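You operate a simulated robot arm through the tools that you are given. There is no shell and no other tool. Be economical: measure what you need, move in short steps, check, and stop when the job is done.

Carry out the task below with a simulated robot arm. There is one attempt and no reset: what you move stays moved.

Task
Open the middle packing drawer, put the red paper cup on the paper strip at the end of the belt away in the inside of the middle packing drawer and shut the drawer again. Take the pot that says "Glaze" from the bench beside the bowl machine and leave it on the far end of the paper strip. Put the glossy square chocolate on the bench beside the bowl machine away on the top of the island bench. Take the drain cup from the shelf under the open belt and leave it on top of the flat blue tin. Open the upper bench drawer, put the dish on the top of the low bench away in the inside of the upper bench drawer, then shut the drawer. Any order will do. Set down upright: cup, drain cup.

It is judged by the outcome, as a careful person would: the job done as asked, and still so three seconds after it is handed in. It fails if anything else is knocked over, pushed out of place, dropped, spilled or broken.

Robot
A 7-joint arm with a two-finger gripper on a trunk, on a base that drives. Base frame: it is fixed to the floor where the robot stands at the start and does not move with it; the origin is under the middle of the robot, x ahead of it, y to its left, z up. Readings come in m, degrees, newtons and seconds.
With the tool pointing down near the work surface it reaches from about 0.22 to 0.72 m from the robot's upright axis, wherever it stands. Its first joint turns from -166.0 to 166.0 degrees. Places, roughly: brown cup, green glaze cup [-2.5, -2.5, 1]; dish (9x9x3 cm) [-6.2, 0.7, 0.6]; drain cup (6x6x7 cm) [-2.7, 0.1, 0.6]; far end of the paper strip (36x15 cm) [-1.56, -0.42, 1.02]; flat blue tin [-0.25, 1.75, 1]; glossy square chocolate (3x3x2 cm) [-2.2, -2.7, 0.9]; inside of the middle packing drawer [0.8, 0.2, 0.7]; inside of the upper bench drawer [-6.3, 0.8, 0.3]; middle packing drawer [0.7, 0.1, 0.8]; red paper cup (5x5x3 cm) [-1.6, -0.2, 1]; top of the island bench [-0.3, -1.8, 0.8]; upper bench drawer [-6.3, 0.7, 0.4]. Payload 1.71 kg.
Tool frame: the origin (TCP) lies between the finger pads and is the grasp point; the fingertips stand 0.02 m ahead of it; z points along the fingers, y is the line along which they close. Largest opening 0.096 m; the body of the gripper starts 0.113 m behind the TCP.
Orientation is told as [roll, pitch, yaw] about the base's x, y, z axes, in that order, counted from this pose: with the fingers straight down and closing along the base's y, the tool's x points along the base's -x, its y along +y and its z along -z.

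Tools
- The arm moves only by the tool apply_moves. Its argument "targets" is a list of rows, each an object (a shift or turn left out is 0, a gripper value left out holds the last) with "dp": the shift along the tool's x, y, z in cm, a list of three; "rotation": the turn, a rotation vector about the tool's x, y, z in degrees, a list of three; "claw": the finger opening in cm, from 0 to 9.6. In form: [{"dp": [dx, dy, dz], "rotation": [wx, wy, wz], "claw": claw}, ...]. A call has 1 to 8 rows; each row shifts and turns the commanded pose from where the row before left it, along the tool's axes as they then stand. Each row takes 0.2 s and may step no farther than 0.05 m and 8.6 degrees from the row before; otherwise, or with a gripper value out of range, the whole call is refused. Where a pose cannot be reached the arm comes as near as it can. A force on the tool above 40 N (or 10 N above the force at the start of the call, whichever is more), or a blocked arm, ends the call early, and 0.2 s more pass. The fingers move at their own pace (about 0.153 m/s each) and stop on an object; they squeeze with about 26 N. The grip force told is the motor's: it shows also when the fingers shut on nothing. Time passes only in rows, and 0.2 s behind the last, so rows that do not move let the fingers close. The reply holds the time, the measured pose of the TCP, the force on the tool along the base axes, the opening and the grip force, in the units named above and with some noise, with the torque about the TCP (base axes, N m) and any sound that the robot's microphone picked up.
- Cameras (640 x 400 px; columns grow to the right, rows downward): "scene" is now at [0.0385, 0.1488, 1.5662]; the picture's right is [-0.09, -1.00, 0.00], its down [-0.79, 0.07, -0.61] and it looks along [0.60, -0.05, -0.79] (base axes); focal length 253 px, centre (320, 200). "wrist" rides on the gripper at [0.066, 0.014, -0.145] in the tool frame; the picture's right is [-0.21, 0.98, 0.00], its down [-0.88, -0.18, -0.45] and it looks along [-0.44, -0.09, 0.90] (tool axes); focal length 275 px, centre (320, 200). There is no depth. A picture from a camera that has moved, and an enlarged one, comes with that camera's place and axes in the base frame and with its lens.
- capture(camera): a new picture of that camera. It takes no simulated time.
- slide_trunk(by): slides the trunk up (or, below 0, down) by that many m; the arm and the scene camera ride with it, the base frame stays. It gives what a move gives, with no picture.
- drive_base(legs): drives the robot by 1 to 6 legs, each [ahead, turn to the left] in m and degrees, along the robot's own axes; the way and the turn of a leg run together, so that a leg with both is an arc; at most 1.5 m and 180 degrees a leg. The arm and the cameras ride along, it lands a little off, and it stops where it bumps. It gives what a move gives.
- aim_head(pan, tilt): turns the head with the scene camera to pan (to the left, within 155 degrees either way) and tilt (down, from -29 to 69), counted from straight ahead of the robot. It gives what a move gives.
- zoom(camera, box): a new picture of the part [left, top, right, bottom] of that camera's present view, enlarged. It takes no simulated time.
- hand_in(): hands the job in; it is judged then, once.

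Go step by step. Nothing tells you exact positions but the pictures and the camera data: compare them with the known pose of the tool, close in by small moves and look again before you grip or let go. The budget is 207 turns and 192 pictures, counting those below and the enlarged ones. Unless the task says otherwise, let go and move clear before handing in.

The tools are called after "Request:" as name(argument=value, ...) on one line, values as JSON. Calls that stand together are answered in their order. apply_moves: Moves the arm, as the interface text tells. Its arguments: {"type":"object","properties":{"targets":{"type":"array","items":{"type":"object","properties":{"dp":{"type":"array","items":{"type":"number"}},"rotation":{"type":"array","items":{"type":"number"}},"claw":{"type":"number"}}}}},"required":["targets"]} The other tools are called the same way: slide_trunk (by) slides the trunk up or down; drive_base (legs) drives the base; aim_head (pan, tilt) turns the head that bears the scene camera; capture (camera) takes a picture; zoom (camera, box) takes an enlarged picture of a part of a camera's view; hand_in () hands the job in.

At the start:

```text
clock: 0.0
ee_pos: [0.3779, -0.226, 0.9948]
orientation: [-0.1, 0.1, 0.1]
contact_force: [0.3, -0.4, -0.4]
ft_torque: [0.01, -0.01, 0.02]
gripper_width: 0.0963
grip_force: 0.1
trunk travel left (down, up): [-0.175, 0.211]
robot x, y, heading: [-0.0008, -0.0015, -0.0]
head pan, tilt: [-5.0, 51.7]
```

scene: 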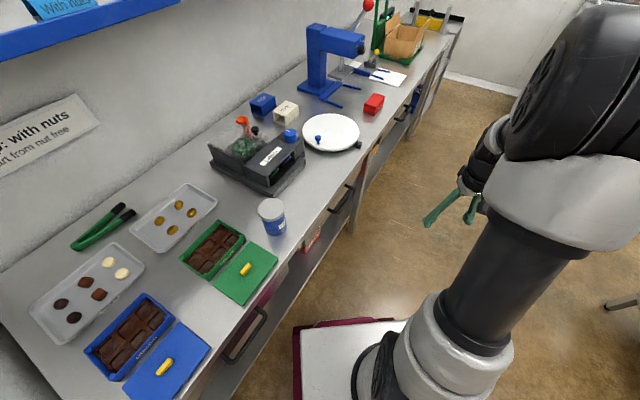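
wrist: 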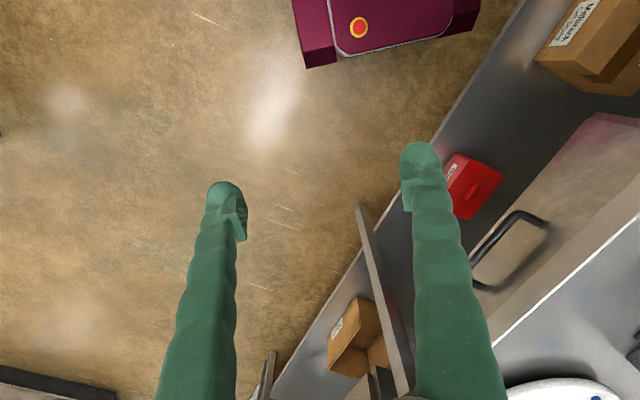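

I see a packing bench ahead with a machine, boxes and drawers below. I'll look around with the head first to learn the layout.

Request:
aim_head(pan=0, tilt=30)

```text
clock: 0.8
ee_pos: [0.3636, -0.226, 0.9996]
orientation: [-0.1, -0.8, 0.1]
contact_force: [0.7, -0.5, -0.1]
ft_torque: [0.04, -0.01, 0.0]
gripper_width: 0.0961
grip_force: 0.1
trunk travel left (down, up): [-0.175, 0.211]
robot x, y, heading: [-0.0003, -0.0005, -0.0]
head pan, tilt: [0.0, 30.0]
```

Request:
capture(camera="scene")

Request:
aim_head(pan=75, tilt=30)

Request:
capture(camera="scene")

Request:
aim_head(pan=150, tilt=30)

Request:
capture(camera="scene")

Request:
aim_head(pan=-75, tilt=30)

Request:
capture(camera="scene")

Request:
aim_head(pan=-145, tilt=30)

Request:
capture(camera="scene")

```text
189 pictures are left
camera scene: at [0.055, 0.1553, 1.5976], right [0.0, -1.0, 0.0], down [-0.52, 0.0, -0.86], along [0.86, 0.0, -0.52], focal length 253 px, centre (320, 200)
```

scene: 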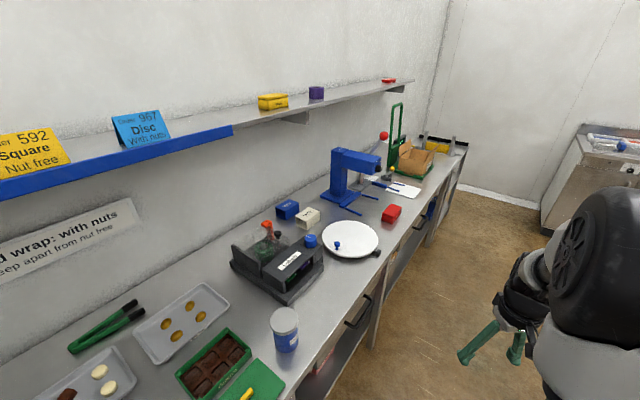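

```text
clock: 2.3
ee_pos: [0.3631, -0.2276, 0.9999]
orientation: [0.0, -0.8, 0.0]
contact_force: [0.2, -0.6, 0.1]
ft_torque: [0.0, -0.03, 0.03]
gripper_width: 0.0959
grip_force: 0.0
trunk travel left (down, up): [-0.175, 0.211]
robot x, y, heading: [-0.0013, 0.0007, -0.1]
head pan, tilt: [75.0, 30.0]
```

```text
188 pictures are left
camera scene: at [-0.0126, 0.2427, 1.5988], right [0.97, -0.26, -0.02], down [-0.14, -0.48, -0.86], along [0.22, 0.84, -0.5], focal length 253 px, centre (320, 200)
```

scene: 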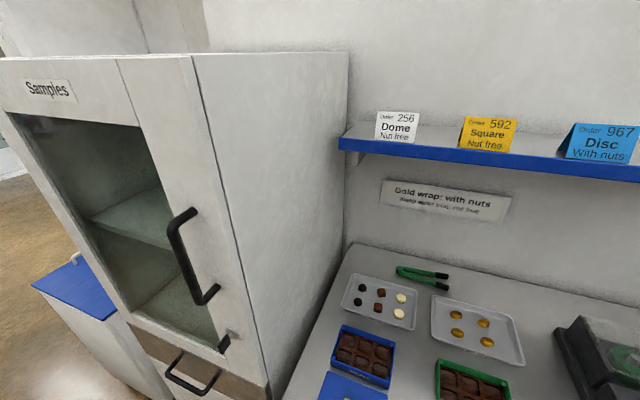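

```text
clock: 3.8
ee_pos: [0.3643, -0.2266, 0.9997]
orientation: [-0.1, -0.7, -0.1]
contact_force: [-0.7, -0.5, 0.2]
ft_torque: [-0.02, -0.01, 0.02]
gripper_width: 0.0959
grip_force: 0.0
trunk travel left (down, up): [-0.175, 0.211]
robot x, y, heading: [0.001, -0.0009, 0.0]
head pan, tilt: [150.0, 30.0]
```

```text
187 pictures are left
camera scene: at [-0.1144, 0.2006, 1.6005], right [0.5, 0.87, -0.01], down [0.42, -0.25, -0.87], along [-0.76, 0.43, -0.49], focal length 253 px, centre (320, 200)
```

scene: 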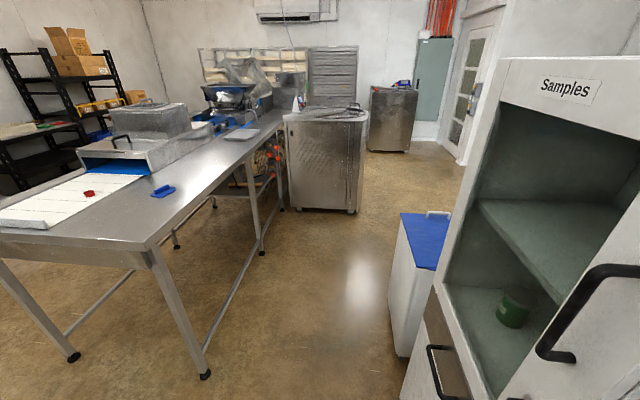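

```text
clock: 7.0
ee_pos: [0.3647, -0.2266, 0.9998]
orientation: [0.0, -0.8, -0.1]
contact_force: [0.4, -0.1, 0.8]
ft_torque: [0.03, 0.01, -0.03]
gripper_width: 0.096
grip_force: 0.1
trunk travel left (down, up): [-0.175, 0.211]
robot x, y, heading: [0.0006, 0.001, -0.1]
head pan, tilt: [-75.0, 30.0]
```

```text
186 pictures are left
camera scene: at [-0.0127, 0.0679, 1.5988], right [-0.97, -0.26, 0.02], down [-0.14, 0.48, -0.86], along [0.22, -0.84, -0.5], focal length 253 px, centre (320, 200)
```

scene: 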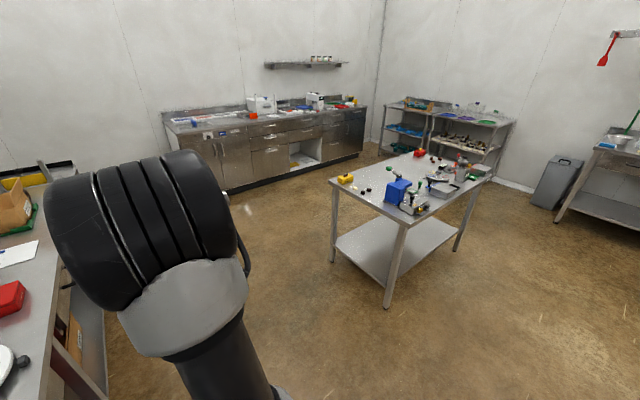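

```text
clock: 8.4
ee_pos: [0.3638, -0.2269, 1.0005]
orientation: [0.0, -0.8, 0.1]
contact_force: [0.0, 0.5, 0.0]
ft_torque: [0.01, -0.03, 0.02]
gripper_width: 0.0961
grip_force: 0.0
trunk travel left (down, up): [-0.175, 0.211]
robot x, y, heading: [-0.0005, -0.0004, -0.1]
head pan, tilt: [-145.0, 30.0]
```

```text
185 pictures are left
camera scene: at [-0.1102, 0.1033, 1.6004], right [-0.57, 0.82, 0.01], down [0.4, 0.29, -0.87], along [-0.72, -0.5, -0.49], focal length 253 px, centre (320, 200)
```

scene: 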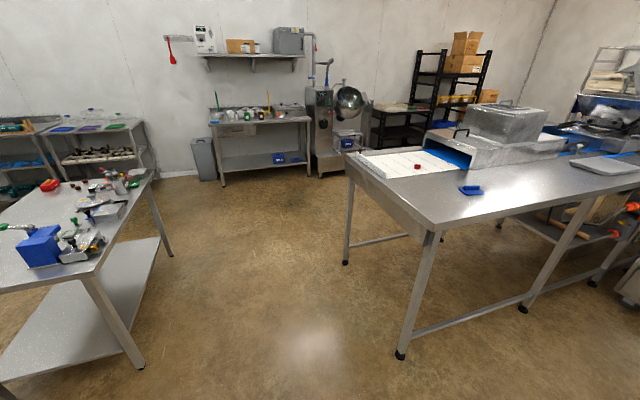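

The room layout is clear now. The packing bench runs diagonally in front of me, at about -36°. Next I look at the drawers under it.

Request:
aim_head(pan=10, tilt=62)

Request:
capture(camera="scene")

Request:
capture(camera="wrist")

```text
clock: 10.8
ee_pos: [0.3633, -0.2261, 0.9992]
orientation: [0.0, -0.9, 0.0]
contact_force: [-0.5, -0.4, 0.1]
ft_torque: [-0.01, 0.0, 0.01]
gripper_width: 0.0959
grip_force: 0.1
trunk travel left (down, up): [-0.175, 0.211]
robot x, y, heading: [-0.0042, -0.0015, -0.1]
head pan, tilt: [10.0, 62.0]
```

```text
184 pictures are left
camera scene: at [0.0265, 0.1664, 1.5538], right [0.17, -0.98, 0.0], down [-0.88, -0.15, -0.46], along [0.45, 0.08, -0.89], focal length 253 px, centre (320, 200)
```

scene: 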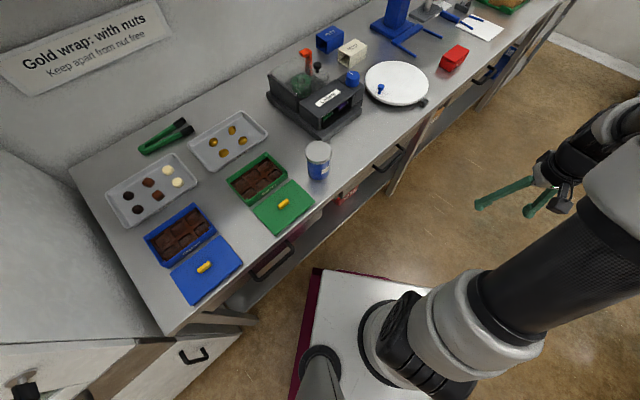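

```text
183 pictures are left
camera wrist: at [0.2971, -0.2131, 1.1429], right [0.21, 0.98, 0.0], down [0.87, -0.18, 0.46], along [0.45, -0.09, -0.89], focal length 275 px, centre (320, 200)
```

wrist: 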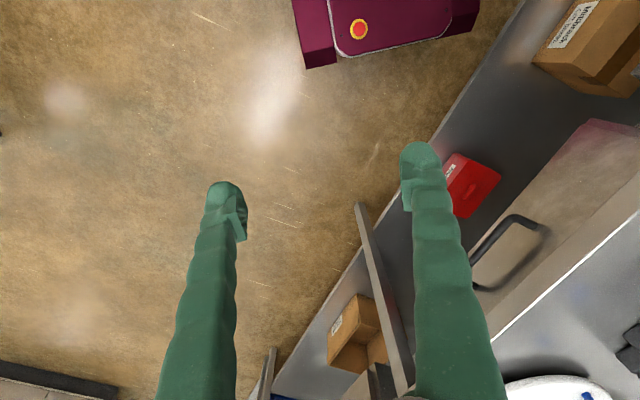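

The middle drawer handle triangulates to about (0.61, 0.02, 0.8). I'll zoom in on the handle from both cameras.

Request:
zoom(camera="scene", box=[300, 100, 460, 200])

Request:
zoom(camera="wrist", box=[440, 180, 640, 305])

```text
4.00 times, centred on (380, 150) of scene
camera zoom: at [0.0265, 0.1664, 1.5538], right [0.17, -0.98, 0.0], down [-0.88, -0.15, -0.46], along [0.45, 0.08, -0.89], focal length 1011 px, centre (80, 400)
```

zoom: 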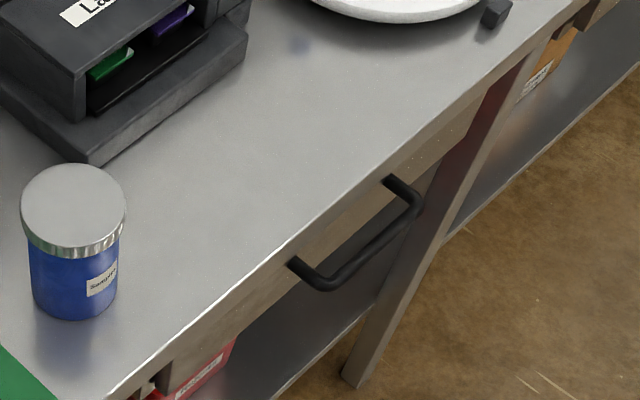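

```text
3.20 times, centred on (540, 242) of wrist
camera zoom: at [0.2971, -0.2131, 1.1429], right [0.21, 0.98, 0.0], down [0.87, -0.18, 0.46], along [0.45, -0.09, -0.89], focal length 881 px, centre (-384, 64)
```

zoom: 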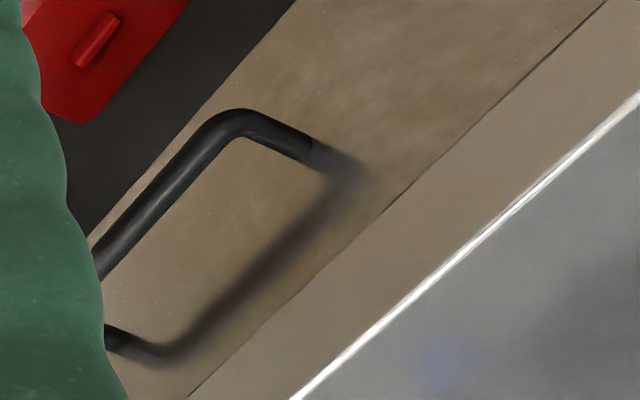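

The bar is about 14 cm long, near n≈0.37 along the bench normal and z≈0.77. I'll yaw the gripper to match the bench and approach over the handle for a closer look.

Request:
apply_moves(targets=[{"rotation": [0, 0, 7.2]}, {"rotation": [0, 0, 7.2]}, {"rotation": [0, 0, 7.2]}, {"rotation": [0, 0, 7.2]}, {"rotation": [0, 0, 7.2]}])

Request:
apply_moves(targets=[{"dp": [-1.5, 4, 0]}, {"dp": [-1.5, 4, 0]}, {"dp": [-1.5, 4, 0]}, {"dp": [-1.5, 4, 0]}, {"dp": [-1.5, 4, 0]}])

Request:
capture(camera="wrist")

Request:
capture(camera="scene")

```text
clock: 12.0
ee_pos: [0.3631, -0.2263, 1.0007]
orientation: [0.5, -0.7, -36.2]
contact_force: [-0.7, -0.5, 0.2]
ft_torque: [0.01, 0.03, -0.01]
gripper_width: 0.0959
grip_force: 0.2
trunk travel left (down, up): [-0.175, 0.211]
robot x, y, heading: [0.001, 0.0004, 0.3]
head pan, tilt: [10.0, 62.0]
```

```text
clock: 13.2
ee_pos: [0.5435, -0.1072, 1.0001]
orientation: [0.5, -0.6, -36.0]
contact_force: [0.4, 0.5, -0.5]
ft_torque: [-0.02, 0.0, -0.02]
gripper_width: 0.0961
grip_force: 0.0
trunk travel left (down, up): [-0.175, 0.211]
robot x, y, heading: [-0.001, -0.0004, 0.1]
head pan, tilt: [10.0, 62.0]
```

```text
180 pictures are left
camera wrist: at [0.4974, -0.0586, 1.1441], right [0.74, 0.67, 0.01], down [0.59, -0.66, 0.45], along [0.31, -0.33, -0.89], focal length 275 px, centre (320, 200)
```

wrist: 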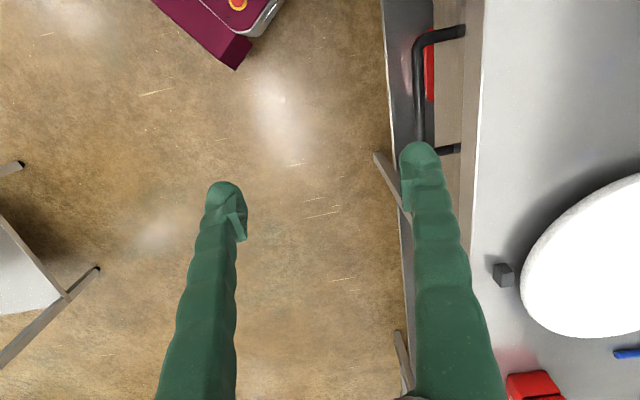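

```text
179 pictures are left
camera scene: at [0.0273, 0.1668, 1.5537], right [0.17, -0.98, 0.0], down [-0.88, -0.15, -0.45], along [0.45, 0.08, -0.89], focal length 253 px, centre (320, 200)
```

scene: 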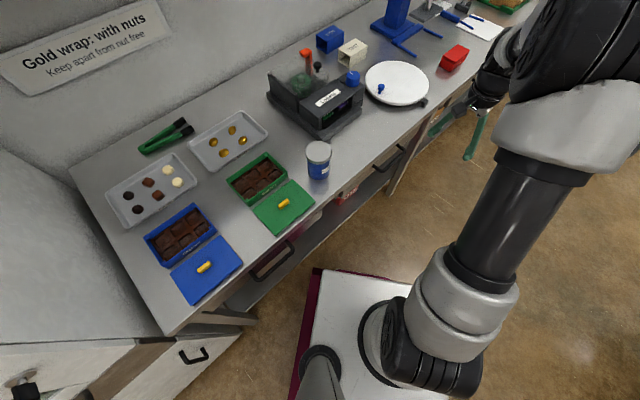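

In this view the bar is at n≈0.363, z≈0.77, u≈0.505, with the bench top overhanging the drawer front. I'll tilt the gripper about 50° toward the bench so the fingers clear the overhang and clamp the bar.

Request:
apply_moves(targets=[{"rotation": [-8.3, 0, 0]}, {"rotation": [-8.3, 0, 0]}, {"rotation": [-8.3, 0, 0]}, {"rotation": [-8.3, 0, 0]}, {"rotation": [-8.3, 0, 0]}, {"rotation": [-8.3, 0, 0]}])

```text
clock: 14.6
ee_pos: [0.5427, -0.1097, 1.0032]
orientation: [50.4, -0.7, -36.0]
contact_force: [0.6, -0.3, -0.6]
ft_torque: [0.01, 0.0, 0.02]
gripper_width: 0.0962
grip_force: 0.1
trunk travel left (down, up): [-0.175, 0.211]
robot x, y, heading: [-0.0017, -0.0006, -0.1]
head pan, tilt: [10.0, 62.0]
```

Request:
apply_moves(targets=[{"dp": [0, -2.4, 3.6], "claw": 4.5}, {"dp": [0, -2.4, 3.6]}, {"dp": [0, -2.4, 3.6]}, {"dp": [0, -2.3, 3.6]}])

Request:
capture(camera="wrist")

Request:
capture(camera="scene")

```text
clock: 15.6
ee_pos: [0.5738, -0.0702, 0.8343]
orientation: [50.2, -0.7, -36.0]
contact_force: [0.4, -0.4, -1.3]
ft_torque: [0.0, 0.0, 0.02]
gripper_width: 0.0447
grip_force: 0.0
trunk travel left (down, up): [-0.175, 0.211]
robot x, y, heading: [-0.0005, 0.0004, -0.0]
head pan, tilt: [10.0, 62.0]
```

```text
178 pictures are left
camera wrist: at [0.4599, -0.1138, 0.9369], right [0.53, 0.39, 0.75], down [0.44, -0.89, 0.15], along [0.73, 0.25, -0.64], focal length 275 px, centre (320, 200)
```

wrist: 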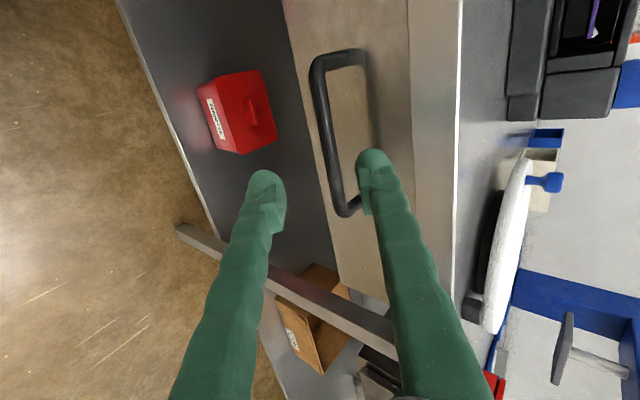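

```text
177 pictures are left
camera scene: at [0.0272, 0.166, 1.5538], right [0.17, -0.98, 0.0], down [-0.88, -0.15, -0.45], along [0.45, 0.08, -0.89], focal length 253 px, centre (320, 200)
```

scene: 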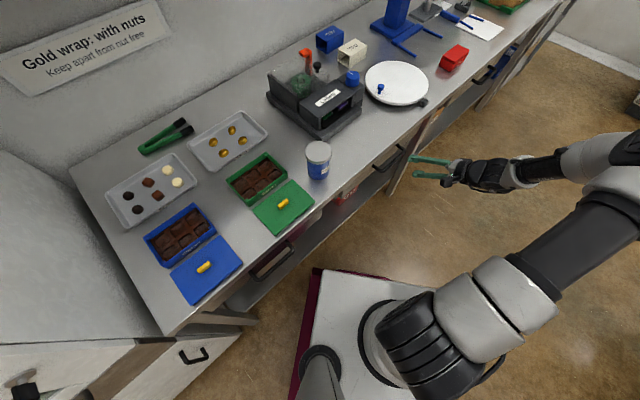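

The view is clear. The bar is at n≈0.360, z≈0.782, so the gripper needs +1 cm in tool y and +9.4 cm in tool z. Advance and grip.

Request:
apply_moves(targets=[{"dp": [0, 0.5, 3.2]}, {"dp": [0, 0.3, 3.2]}, {"dp": [0, 0.2, 2.8]}])

Request:
capture(camera="wrist")

```text
clock: 16.4
ee_pos: [0.6198, -0.0072, 0.7869]
orientation: [50.2, -0.7, -35.9]
contact_force: [0.0, 0.3, 0.4]
ft_torque: [0.01, -0.03, 0.01]
gripper_width: 0.0452
grip_force: 0.0
trunk travel left (down, up): [-0.175, 0.211]
robot x, y, heading: [-0.0001, -0.0012, -0.1]
head pan, tilt: [10.0, 62.0]
```

```text
176 pictures are left
camera wrist: at [0.5063, -0.0521, 0.8882], right [0.53, 0.39, 0.75], down [0.44, -0.89, 0.15], along [0.73, 0.25, -0.64], focal length 275 px, centre (320, 200)
```

wrist: 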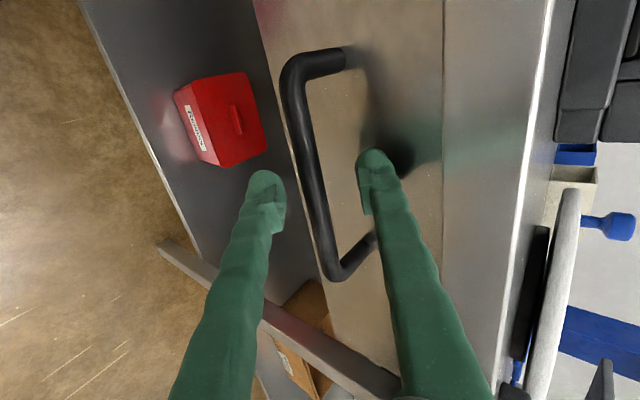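

Request:
apply_moves(targets=[{"dp": [0, -0.3, 1]}, {"claw": 0}, {}, {}])

```text
clock: 17.4
ee_pos: [0.625, -0.0033, 0.7763]
orientation: [50.1, -0.7, -35.9]
contact_force: [-2.3, -0.2, -14.0]
ft_torque: [0.05, 0.06, -0.53]
gripper_width: 0.009
grip_force: 34.8
trunk travel left (down, up): [-0.175, 0.211]
robot x, y, heading: [-0.0004, 0.0037, -0.1]
head pan, tilt: [10.0, 62.0]
```

The bar is gripped at 9 mm. I'll pull the drawer out along the bench normal.

Request:
apply_moves(targets=[{"dp": [0, -1.3, -1.5]}, {"dp": [0, -1.9, -2.3]}, {"dp": [0, -1.9, -2.3]}, {"dp": [0, -1.9, -2.3]}, {"dp": [0, -1.9, -2.3]}, {"dp": [0, -1.9, -2.3]}])

Request:
capture(camera="wrist")

Request:
capture(camera="scene")

```text
clock: 18.8
ee_pos: [0.5213, -0.1401, 0.7757]
orientation: [50.2, -0.6, -36.0]
contact_force: [-8.9, 4.5, -18.2]
ft_torque: [0.1, -0.06, -0.61]
gripper_width: 0.009
grip_force: 34.9
trunk travel left (down, up): [-0.175, 0.211]
robot x, y, heading: [-0.0025, 0.0053, 0.0]
head pan, tilt: [10.0, 62.0]
```

```text
175 pictures are left
camera wrist: at [0.408, -0.1851, 0.8785], right [0.53, 0.39, 0.75], down [0.44, -0.89, 0.15], along [0.73, 0.25, -0.64], focal length 275 px, centre (320, 200)
```

wrist: 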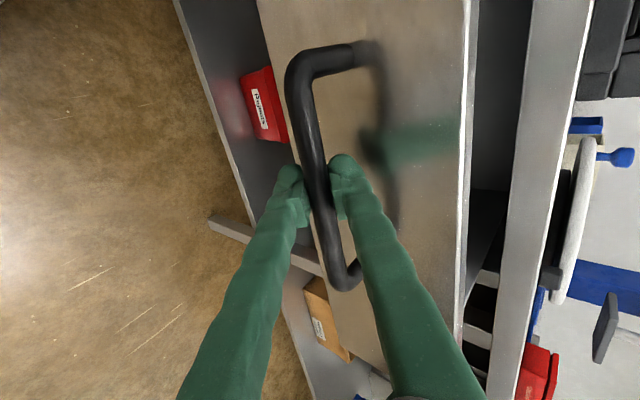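

```text
174 pictures are left
camera scene: at [0.0267, 0.1663, 1.5538], right [0.17, -0.98, 0.0], down [-0.88, -0.15, -0.46], along [0.45, 0.08, -0.89], focal length 253 px, centre (320, 200)
```

scene: 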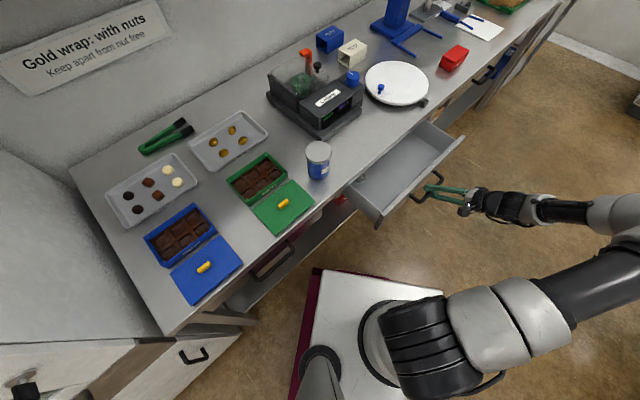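

The drawer slides open cleanly at about 17 cm. A little more, then release and back away.

Request:
apply_moves(targets=[{"dp": [0, -1.9, -2.3]}, {"dp": [0, -1.9, -2.3]}, {"claw": 4.5}, {}, {"dp": [0, 0, -4]}, {"dp": [0, 0, -4]}, {"dp": [0, 0, -4]}])

Request:
capture(camera="scene")

```text
clock: 20.4
ee_pos: [0.4334, -0.2599, 0.8539]
orientation: [50.4, -0.7, -36.1]
contact_force: [-0.8, -0.4, -0.8]
ft_torque: [0.02, 0.02, -0.01]
gripper_width: 0.0447
grip_force: 0.1
trunk travel left (down, up): [-0.175, 0.211]
robot x, y, heading: [0.0015, -0.0016, -0.0]
head pan, tilt: [10.0, 62.0]
```

```text
173 pictures are left
camera scene: at [0.0262, 0.1665, 1.5538], right [0.17, -0.98, 0.0], down [-0.88, -0.15, -0.46], along [0.45, 0.08, -0.89], focal length 253 px, centre (320, 200)
```

scene: 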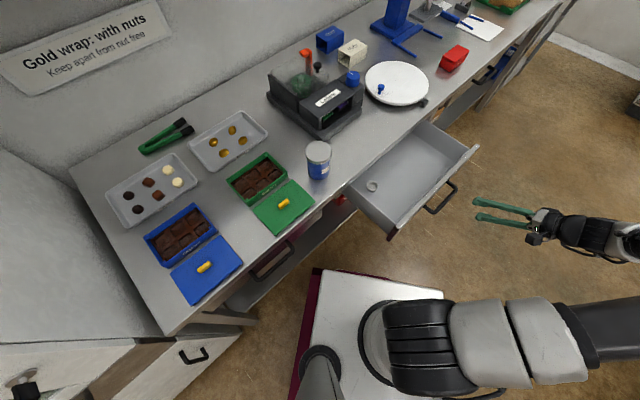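

The drawer is open about 23 cm and I'm clear of it. Now I bring the gripper back vertical and raised, then drive round to the belt table's far side for the red cup.

Request:
apply_moves(targets=[{"dp": [0, 0, -3.5], "rotation": [8.4, 0, 0]}, {"dp": [0, 0, -3.5], "rotation": [8.4, 0, 0]}, {"dp": [0.5, 0, -3], "rotation": [8.4, 0, 0]}, {"dp": [1, 0, -3], "rotation": [8.4, 0, 0]}, {"dp": [1, 0, -3], "rotation": [8.4, 0, 0]}, {"dp": [1, 0, -3], "rotation": [8.4, 0, 0]}, {"dp": [1, 0, -4]}, {"dp": [1, 0, -4]}])

Request:
drive_base(legs=[[-0.3, 0], [0, -124.4], [1.1, 0]])

Request:
aim_head(pan=0, tilt=35)

Request:
capture(camera="scene")

```text
clock: 22.2
ee_pos: [0.3306, -0.3031, 1.0917]
orientation: [-0.2, -0.7, -36.0]
contact_force: [-0.1, -0.1, 1.3]
ft_torque: [0.01, 0.01, 0.01]
gripper_width: 0.045
grip_force: 0.0
trunk travel left (down, up): [-0.175, 0.211]
robot x, y, heading: [0.0013, 0.0029, 0.0]
head pan, tilt: [10.0, 62.0]
```

```text
clock: 36.3
ee_pos: [-1.3861, -1.0027, 1.0908]
orientation: [-0.1, -0.7, -161.9]
contact_force: [-0.4, 0.2, 0.2]
ft_torque: [-0.02, -0.01, -0.01]
gripper_width: 0.045
grip_force: 0.1
trunk travel left (down, up): [-0.175, 0.211]
robot x, y, heading: [-0.9442, -0.915, -126.2]
head pan, tilt: [10.0, 62.0]
```

```text
clock: 37.2
ee_pos: [-1.3764, -0.9897, 1.0958]
orientation: [0.4, -1.4, -161.9]
contact_force: [-0.4, 0.3, 0.2]
ft_torque: [0.01, 0.03, 0.0]
gripper_width: 0.045
grip_force: 0.0
trunk travel left (down, up): [-0.175, 0.211]
robot x, y, heading: [-0.9449, -0.9115, -126.1]
head pan, tilt: [0.0, 35.0]
```

```text
172 pictures are left
camera scene: at [-0.8548, -1.047, 1.5898], right [-0.81, 0.59, 0.0], down [0.35, 0.48, -0.81], along [-0.47, -0.65, -0.59], focal length 253 px, centre (320, 200)
```

scene: 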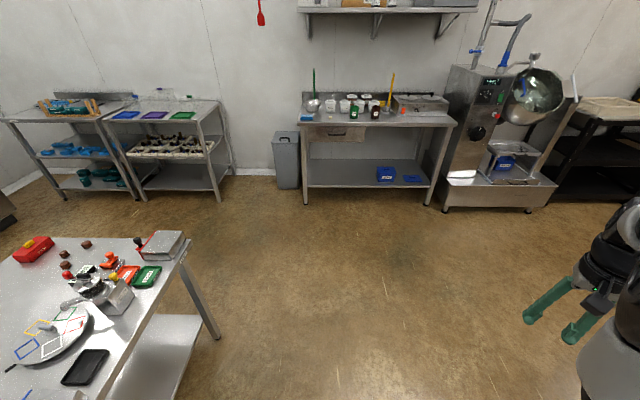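

Request:
drive_base(legs=[[0, -30.5], [0.53, 0], [0, -63.7], [0.6, 0]])

Request:
aim_head(pan=-75, tilt=40)

Request:
capture(camera="scene")

```text
clock: 46.9
ee_pos: [-1.5778, -0.6095, 1.0942]
orientation: [-0.3, -1.3, 103.8]
contact_force: [7.1, -4.7, 4.4]
ft_torque: [0.0, -0.18, -0.21]
gripper_width: 0.049
grip_force: 3.5
trunk travel left (down, up): [-0.175, 0.211]
robot x, y, heading: [-1.5259, -1.0534, 136.9]
head pan, tilt: [0.0, 35.0]
stopped in leg 4: the robot was blocked; the commanded pose is now the measured one
```

```text
clock: 48.4
ee_pos: [-1.5752, -0.6102, 1.0938]
orientation: [-0.1, -1.4, 103.9]
contact_force: [0.7, -0.6, 1.3]
ft_torque: [-0.01, -0.05, -0.04]
gripper_width: 0.0455
grip_force: 0.1
trunk travel left (down, up): [-0.175, 0.211]
robot x, y, heading: [-1.5246, -1.0564, 137.0]
head pan, tilt: [-75.0, 40.0]
```

```text
171 pictures are left
camera scene: at [-1.5525, -1.1309, 1.5831], right [0.88, -0.47, 0.0], down [-0.3, -0.57, -0.77], along [0.36, 0.68, -0.64], focal length 253 px, centre (320, 200)
```

scene: 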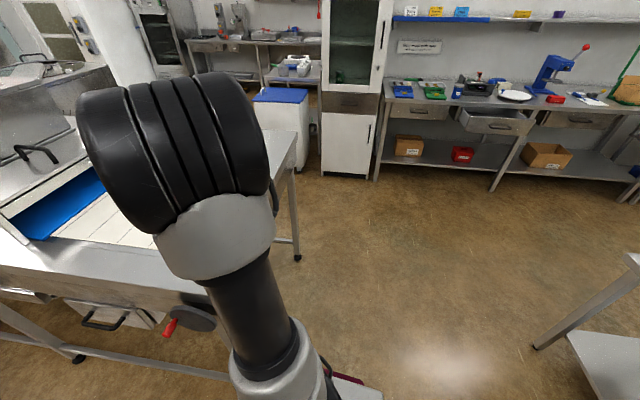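

I got blocked by something near the gripper. I check the wrist view.

Request:
capture(camera="wrist")

Request:
aim_head(pan=-35, tilt=45)

Request:
capture(camera="scene")

```text
170 pictures are left
camera wrist: at [-1.572, -0.6822, 1.2363], right [-1.0, -0.04, 0.0], down [-0.03, 0.88, 0.47], along [-0.02, 0.47, -0.88], focal length 275 px, centre (320, 200)
```

wrist: 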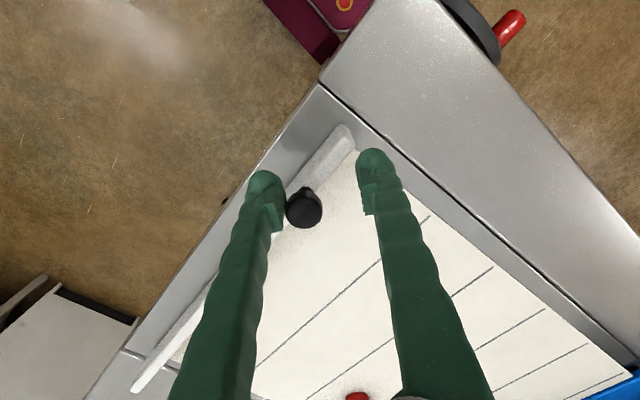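

```text
clock: 49.4
ee_pos: [-1.5776, -0.6123, 1.0941]
orientation: [0.0, -1.4, 103.9]
contact_force: [1.4, 0.5, 0.9]
ft_torque: [0.0, 0.01, -0.04]
gripper_width: 0.0462
grip_force: 0.6
trunk travel left (down, up): [-0.175, 0.211]
robot x, y, heading: [-1.5263, -1.0556, 136.9]
head pan, tilt: [-35.0, 45.0]
```

```text
169 pictures are left
camera scene: at [-1.6088, -1.1266, 1.5758], right [0.98, 0.21, 0.0], down [0.15, -0.69, -0.71], along [-0.14, 0.69, -0.71], focal length 253 px, centre (320, 200)
```

scene: 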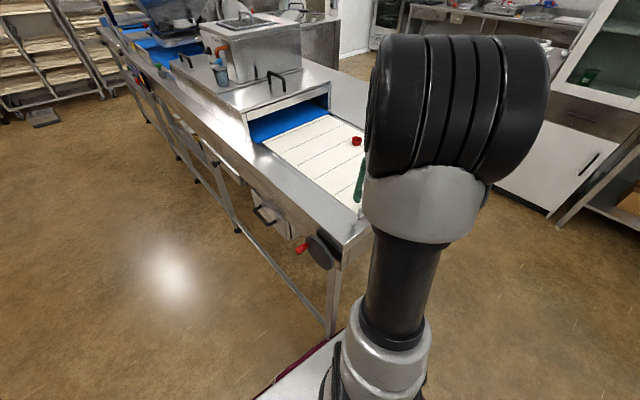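

A fingertip touched a black knob on the bar at the strip's end. I'll lift well above it and look again.

Request:
apply_moves(targets=[{"dp": [0, 0, -4]}, {"dp": [0, 0, -4]}, {"dp": [0, 0, -4]}])

Request:
capture(camera="wrist")

Request:
zoom(camera="scene", box=[230, 80, 430, 280])

```text
clock: 50.2
ee_pos: [-1.5742, -0.6151, 1.2125]
orientation: [0.0, -1.6, 103.9]
contact_force: [-0.1, -0.5, -0.5]
ft_torque: [-0.02, 0.0, -0.02]
gripper_width: 0.045
grip_force: 0.0
trunk travel left (down, up): [-0.175, 0.211]
robot x, y, heading: [-1.5248, -1.0546, 136.9]
head pan, tilt: [-35.0, 45.0]
```

```text
168 pictures are left
camera wrist: at [-1.5695, -0.6859, 1.3555], right [-1.0, -0.03, 0.0], down [-0.03, 0.88, 0.47], along [-0.02, 0.47, -0.88], focal length 275 px, centre (320, 200)
```

wrist: 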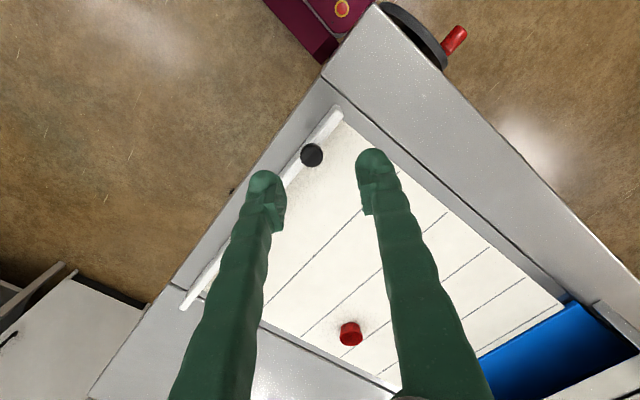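

```text
2.00 times, centred on (330, 180) of scene
camera zoom: at [-1.6075, -1.1283, 1.5758], right [0.98, 0.21, 0.0], down [0.15, -0.69, -0.71], along [-0.15, 0.69, -0.71], focal length 506 px, centre (300, 240)
```

zoom: 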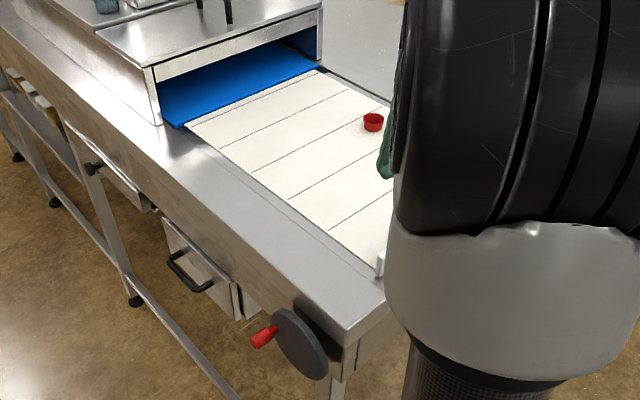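

The red cup is at about (-1.64, -0.255), and the strip's end bar with the black knob lies at the table's end edge. The best stance is alongside the table end, so I back off, turn right and drive there.

Request:
drive_base(legs=[[-0.2, 0], [0, -71], [0.56, 0]])

Request:
aim_head(pan=80, tilt=50)

Request:
capture(camera="scene")

```text
clock: 58.5
ee_pos: [-0.7578, -0.4854, 1.2126]
orientation: [-0.1, -1.4, 33.4]
contact_force: [0.4, 0.3, -0.6]
ft_torque: [-0.02, 0.04, 0.0]
gripper_width: 0.0448
grip_force: 0.0
trunk travel left (down, up): [-0.175, 0.211]
robot x, y, heading: [-1.1593, -0.6811, 66.1]
head pan, tilt: [-35.0, 45.0]
```

```text
clock: 60.5
ee_pos: [-0.7664, -0.5025, 1.2175]
orientation: [0.3, -2.1, 33.4]
contact_force: [-0.4, -0.8, 0.1]
ft_torque: [-0.01, -0.01, -0.02]
gripper_width: 0.0449
grip_force: 0.0
trunk travel left (down, up): [-0.175, 0.211]
robot x, y, heading: [-1.1605, -0.6805, 66.0]
head pan, tilt: [80.0, 50.0]
```

```text
166 pictures are left
camera scene: at [-1.3794, -0.6046, 1.5694], right [0.56, 0.83, -0.02], down [0.63, -0.44, -0.64], along [-0.54, 0.35, -0.77], focal length 253 px, centre (320, 200)
```

scene: 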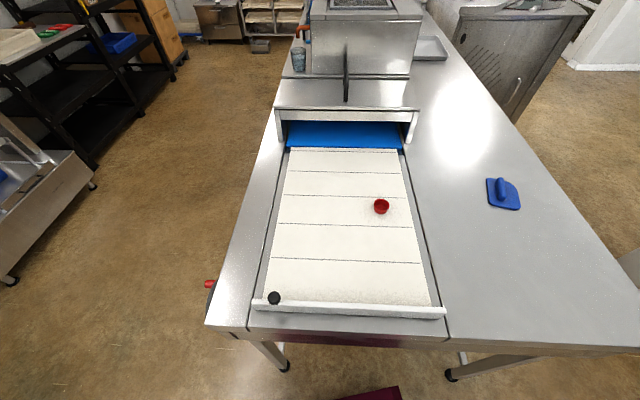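

From here the strip, cup, and black weight are all clearly visible. The cup is at (-1.64, -0.245), 0.65 m from my axis. I'll rotate the gripper, then swing it over.

Request:
apply_moves(targets=[{"rotation": [0, 0, -8.4]}, {"rotation": [0, 0, -8.4]}, {"rotation": [0, 0, -8.4]}, {"rotation": [0, 0, -8.4]}, {"rotation": [0, 0, -8.4]}, {"rotation": [0, 0, -8.4]}, {"rotation": [0, 0, -8.4]}, {"rotation": [0, 0, -8.4]}])

```text
clock: 62.2
ee_pos: [-0.7672, -0.5027, 1.2171]
orientation: [-2.0, -1.2, 100.6]
contact_force: [0.2, 0.5, 0.1]
ft_torque: [-0.02, -0.02, 0.01]
gripper_width: 0.045
grip_force: 0.1
trunk travel left (down, up): [-0.175, 0.211]
robot x, y, heading: [-1.1594, -0.6768, 66.3]
head pan, tilt: [80.0, 50.0]
```

Request:
apply_moves(targets=[{"dp": [-3.7, 3.1, 0]}, {"dp": [-3.7, 3.1, 0]}, {"dp": [-3.7, 3.1, 0]}, {"dp": [-3.7, 3.1, 0]}, {"dp": [-3.7, 3.1, 0]}, {"dp": [-3.7, 3.1, 0]}, {"dp": [-3.7, 3.1, 0]}, {"dp": [-3.7, 3.1, 0]}])

```text
clock: 64.0
ee_pos: [-1.0647, -0.2541, 1.2133]
orientation: [-1.9, -1.2, 100.6]
contact_force: [0.6, 1.2, -0.9]
ft_torque: [-0.04, 0.0, -0.02]
gripper_width: 0.0449
grip_force: 0.1
trunk travel left (down, up): [-0.175, 0.211]
robot x, y, heading: [-1.1564, -0.6825, 66.3]
head pan, tilt: [80.0, 50.0]
```

Request:
apply_moves(targets=[{"dp": [-0.9, 4.8, 0], "claw": 8}, {"dp": [-0.9, 4.8, 0]}, {"dp": [-0.9, 4.8, 0]}, {"dp": [-0.9, 4.8, 0]}, {"dp": [-0.9, 4.8, 0]}, {"dp": [-0.9, 4.8, 0]}, {"dp": [-0.9, 4.8, 0]}, {"dp": [-0.9, 4.8, 0]}])

Request:
capture(camera="wrist")

Request:
capture(camera="scene")

```text
clock: 65.8
ee_pos: [-1.4577, -0.2544, 1.2056]
orientation: [-1.9, -1.2, 100.6]
contact_force: [0.8, -0.2, 0.6]
ft_torque: [-0.04, -0.02, -0.01]
gripper_width: 0.0797
grip_force: 0.0
trunk travel left (down, up): [-0.175, 0.211]
robot x, y, heading: [-1.1593, -0.6778, 66.0]
head pan, tilt: [80.0, 50.0]
```

```text
165 pictures are left
camera wrist: at [-1.4627, -0.326, 1.3466], right [-1.0, 0.02, -0.03], down [0.01, 0.88, 0.47], along [0.04, 0.47, -0.88], focal length 275 px, centre (320, 200)
```

wrist: 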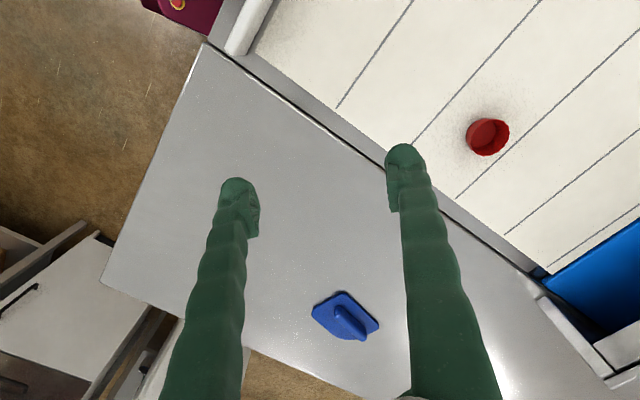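

```text
164 pictures are left
camera scene: at [-1.3807, -0.6043, 1.5692], right [0.56, 0.83, -0.02], down [0.63, -0.44, -0.64], along [-0.54, 0.34, -0.77], focal length 253 px, centre (320, 200)
```

scene: 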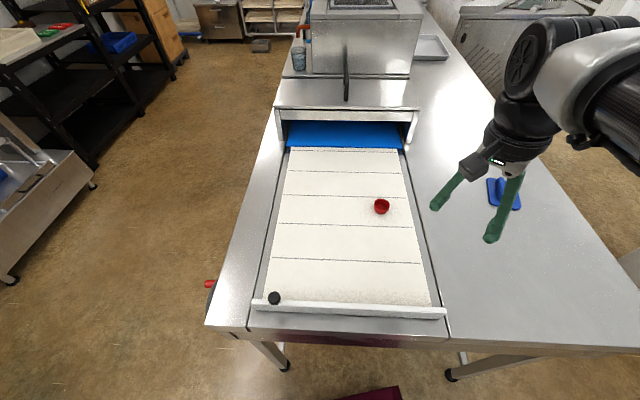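

Request:
apply_moves(targets=[{"dp": [-1.1, 4.4, 0]}, {"dp": [-1.1, 4.4, 0]}, {"dp": [-1.1, 4.4, 0]}, {"dp": [-1.1, 4.3, 0]}, {"dp": [0, 0, 4]}])

Request:
capture(camera="wrist")

```text
clock: 67.0
ee_pos: [-1.6334, -0.2431, 1.1626]
orientation: [-1.8, -1.4, 100.7]
contact_force: [0.5, -0.2, 0.7]
ft_torque: [0.02, 0.03, 0.01]
gripper_width: 0.08
grip_force: 0.0
trunk travel left (down, up): [-0.175, 0.211]
robot x, y, heading: [-1.158, -0.6805, 66.2]
head pan, tilt: [80.0, 50.0]
```

```text
163 pictures are left
camera wrist: at [-1.6375, -0.3139, 1.3033], right [-1.0, 0.02, -0.03], down [0.01, 0.88, 0.47], along [0.03, 0.47, -0.88], focal length 275 px, centre (320, 200)
```

wrist: 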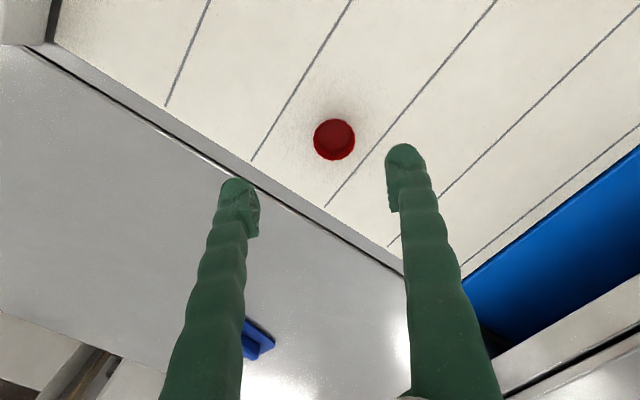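

Request:
apply_moves(targets=[{"dp": [0, 0.3, 3.5]}, {"dp": [0, 0, 3.5]}, {"dp": [0, 0, 2.5]}])

Request:
capture(camera="wrist")

```text
clock: 67.8
ee_pos: [-1.6339, -0.2414, 1.0645]
orientation: [-1.8, -1.3, 100.6]
contact_force: [0.2, -1.0, -0.2]
ft_torque: [0.01, -0.02, -0.01]
gripper_width: 0.0799
grip_force: 0.1
trunk travel left (down, up): [-0.175, 0.211]
robot x, y, heading: [-1.1588, -0.6813, 66.2]
head pan, tilt: [80.0, 50.0]
```

```text
162 pictures are left
camera wrist: at [-1.6378, -0.313, 1.2066], right [-1.0, 0.02, -0.03], down [0.01, 0.88, 0.47], along [0.03, 0.47, -0.88], focal length 275 px, centre (320, 200)
```

wrist: 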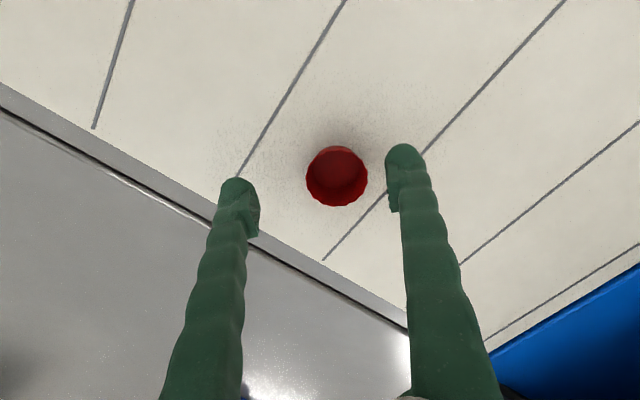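

Request:
apply_moves(targets=[{"dp": [0, 0.8, 1]}, {"dp": [0, 0, 1]}])

Request:
capture(camera="wrist")

Request:
zoom(camera="scene", box=[320, 120, 480, 220])

```text
clock: 68.5
ee_pos: [-1.6419, -0.2423, 1.0445]
orientation: [-1.8, -1.2, 100.7]
contact_force: [0.0, -0.2, -0.2]
ft_torque: [-0.01, -0.03, -0.01]
gripper_width: 0.0801
grip_force: 0.1
trunk travel left (down, up): [-0.175, 0.211]
robot x, y, heading: [-1.1599, -0.6772, 66.2]
head pan, tilt: [80.0, 50.0]
```

```text
161 pictures are left
camera wrist: at [-1.6459, -0.3136, 1.1867], right [-1.0, 0.02, -0.03], down [0.01, 0.88, 0.47], along [0.04, 0.47, -0.88], focal length 275 px, centre (320, 200)
```

wrist: 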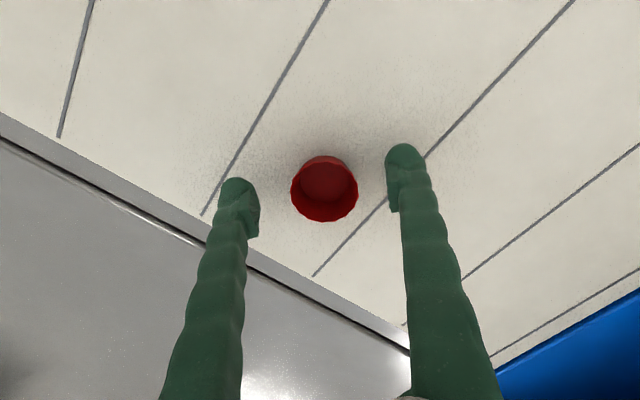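

```text
4.00 times, centred on (400, 170) of scene
camera zoom: at [-1.3797, -0.6043, 1.5694], right [0.56, 0.83, -0.02], down [0.63, -0.44, -0.64], along [-0.54, 0.35, -0.77], focal length 1011 px, centre (0, 320)
```

zoom: 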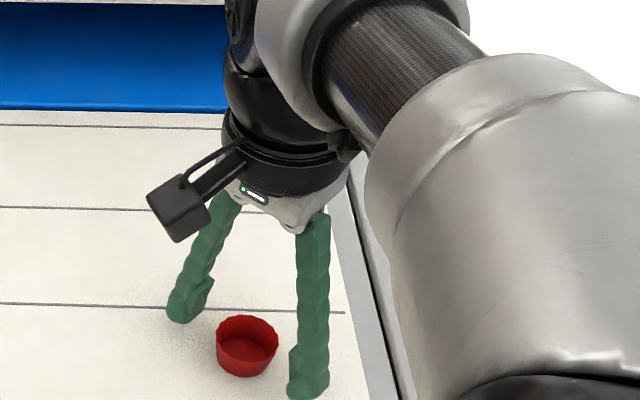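

Cup sits between the fingers. Down 0.8 cm more, then close.

Request:
apply_moves(targets=[{"dp": [0, 0, 0.8]}, {"claw": 4}, {"claw": 0}, {}, {}])

Request:
capture(camera="wrist")

```text
clock: 69.7
ee_pos: [-1.6408, -0.2428, 1.0373]
orientation: [-1.8, -1.1, 100.6]
contact_force: [0.0, 0.6, 0.7]
ft_torque: [0.03, 0.03, 0.01]
gripper_width: 0.0368
grip_force: 7.8
trunk travel left (down, up): [-0.175, 0.211]
robot x, y, heading: [-1.1588, -0.6812, 66.2]
head pan, tilt: [80.0, 50.0]
```

```text
159 pictures are left
camera wrist: at [-1.6453, -0.3139, 1.1795], right [-1.0, 0.02, -0.03], down [0.01, 0.88, 0.47], along [0.03, 0.47, -0.88], focal length 275 px, centre (320, 200)
```

wrist: 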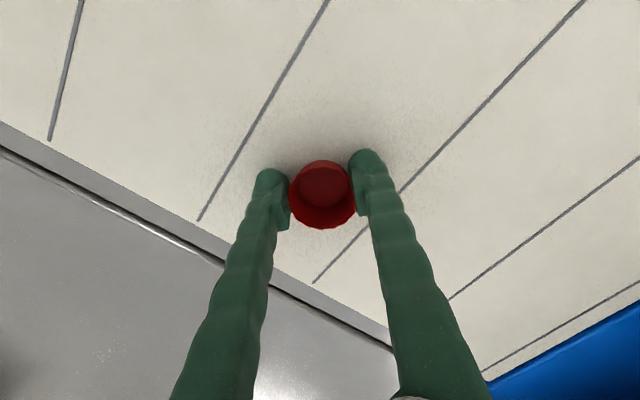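

Request:
apply_moves(targets=[{}, {"dp": [0, 0, -2]}, {"dp": [0, 0, -4]}, {"dp": [0, 0, -4]}, {"dp": [0, 0, -4]}, {"dp": [0, 0, -4]}])

Request:
capture(camera="wrist")

```text
clock: 71.0
ee_pos: [-1.6459, -0.2462, 1.2038]
orientation: [-1.9, -1.1, 100.5]
contact_force: [0.0, -0.3, -0.2]
ft_torque: [-0.03, -0.01, 0.0]
gripper_width: 0.0366
grip_force: 8.3
out of reach, approached as far as the arm can: row 6
trunk travel left (down, up): [-0.175, 0.211]
robot x, y, heading: [-1.1599, -0.6775, 66.2]
head pan, tilt: [80.0, 50.0]
```

```text
158 pictures are left
camera wrist: at [-1.6511, -0.3177, 1.3463], right [-1.0, 0.02, -0.03], down [0.01, 0.88, 0.47], along [0.04, 0.47, -0.88], focal length 275 px, centre (320, 200)
```

wrist: 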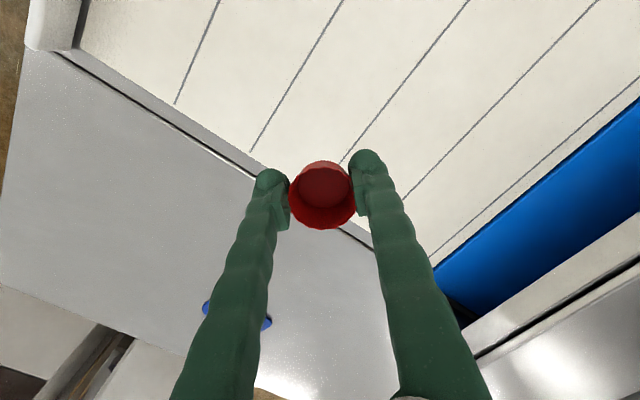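

Cup held. I swing the arm back to the front over the same path.

Request:
apply_moves(targets=[{"dp": [0.9, -4.8, 0]}, {"dp": [0.9, -4.8, 0]}, {"dp": [0.9, -4.8, 0]}, {"dp": [0.9, -4.8, 0]}, {"dp": [0.9, -4.8, 0]}, {"dp": [0.9, -4.8, 0]}, {"dp": [0.9, -4.8, 0]}, {"dp": [0.9, -4.8, 0]}])

Request:
apply_moves(targets=[{"dp": [0.9, -4.8, 0]}, {"dp": [0.9, -4.8, 0]}, {"dp": [0.9, -4.8, 0]}, {"dp": [0.9, -4.8, 0]}])

Request:
apply_moves(targets=[{"dp": [3.7, -3.1, 0]}, {"dp": [3.7, -3.1, 0]}, {"dp": [3.7, -3.1, 0]}, {"dp": [3.7, -3.1, 0]}, {"dp": [3.7, -3.1, 0]}, {"dp": [3.7, -3.1, 0]}, {"dp": [3.7, -3.1, 0]}, {"dp": [3.7, -3.1, 0]}])

Request:
apply_moves(targets=[{"rotation": [0, 0, 8.4]}, {"rotation": [0, 0, 8.4]}, {"rotation": [0, 0, 8.4]}, {"rotation": [0, 0, 8.4]}, {"rotation": [0, 0, 8.4]}, {"rotation": [0, 0, 8.4]}, {"rotation": [0, 0, 8.4]}, {"rotation": [0, 0, 8.4]}])

```text
clock: 72.8
ee_pos: [-1.2503, -0.2473, 1.2155]
orientation: [-1.8, -1.2, 100.6]
contact_force: [-0.2, 0.7, -0.9]
ft_torque: [-0.02, -0.01, -0.04]
gripper_width: 0.0365
grip_force: 8.1
trunk travel left (down, up): [-0.175, 0.211]
robot x, y, heading: [-1.1587, -0.6755, 66.4]
head pan, tilt: [80.0, 50.0]
```

```text
clock: 73.8
ee_pos: [-1.0551, -0.2474, 1.2199]
orientation: [-1.8, -1.2, 100.4]
contact_force: [1.1, 0.0, -0.2]
ft_torque: [-0.01, 0.03, 0.01]
gripper_width: 0.0369
grip_force: 8.0
trunk travel left (down, up): [-0.175, 0.211]
robot x, y, heading: [-1.1598, -0.682, 66.0]
head pan, tilt: [80.0, 50.0]
```

```text
clock: 75.7
ee_pos: [-0.7608, -0.4946, 1.2213]
orientation: [-1.7, -1.3, 100.6]
contact_force: [0.1, 0.4, -0.3]
ft_torque: [0.03, -0.01, 0.01]
gripper_width: 0.0368
grip_force: 7.8
trunk travel left (down, up): [-0.175, 0.211]
robot x, y, heading: [-1.1545, -0.6801, 66.2]
head pan, tilt: [80.0, 50.0]
```

```text
clock: 77.5
ee_pos: [-0.7637, -0.494, 1.2218]
orientation: [0.5, -2.2, 33.2]
contact_force: [-0.3, 0.2, 0.4]
ft_torque: [0.03, 0.0, 0.0]
gripper_width: 0.0367
grip_force: 8.4
trunk travel left (down, up): [-0.175, 0.211]
robot x, y, heading: [-1.1553, -0.677, 66.2]
head pan, tilt: [80.0, 50.0]
```

Request:
drive_base(legs=[[0.35, -33], [0, -8], [0.93, 0], [0, -25]])

Request:
aim_head(pan=0, tilt=55)

Request:
capture(camera="scene")

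```text
clock: 86.8
ee_pos: [0.2432, -0.3014, 1.2216]
orientation: [0.4, -2.2, -32.6]
contact_force: [-1.5, -0.8, 0.4]
ft_torque: [0.0, -0.03, 0.02]
gripper_width: 0.0342
grip_force: 7.8
trunk travel left (down, up): [-0.175, 0.211]
robot x, y, heading: [-0.0899, -0.0122, 0.2]
head pan, tilt: [80.0, 50.0]
```

```text
clock: 88.3
ee_pos: [0.2235, -0.3001, 1.2279]
orientation: [0.9, -2.8, -32.7]
contact_force: [0.0, -0.2, -0.5]
ft_torque: [0.01, 0.0, 0.01]
gripper_width: 0.0337
grip_force: 8.4
trunk travel left (down, up): [-0.175, 0.211]
robot x, y, heading: [-0.0846, -0.0148, -0.1]
head pan, tilt: [0.0, 55.0]
```

```text
157 pictures are left
camera scene: at [-0.0531, 0.1418, 1.562], right [0.0, -1.0, 0.0], down [-0.83, 0.0, -0.56], along [0.56, 0.0, -0.83], focal length 253 px, centre (320, 200)
```

scene: 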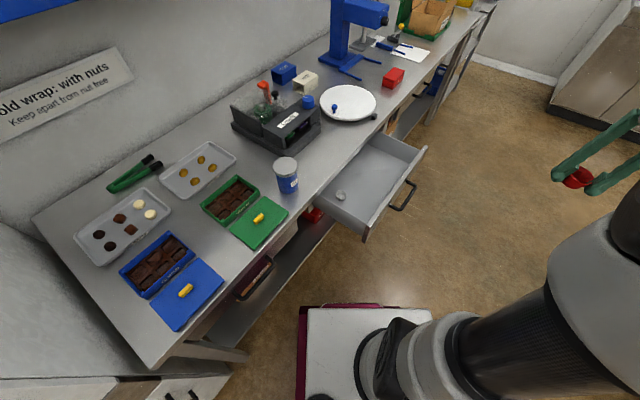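

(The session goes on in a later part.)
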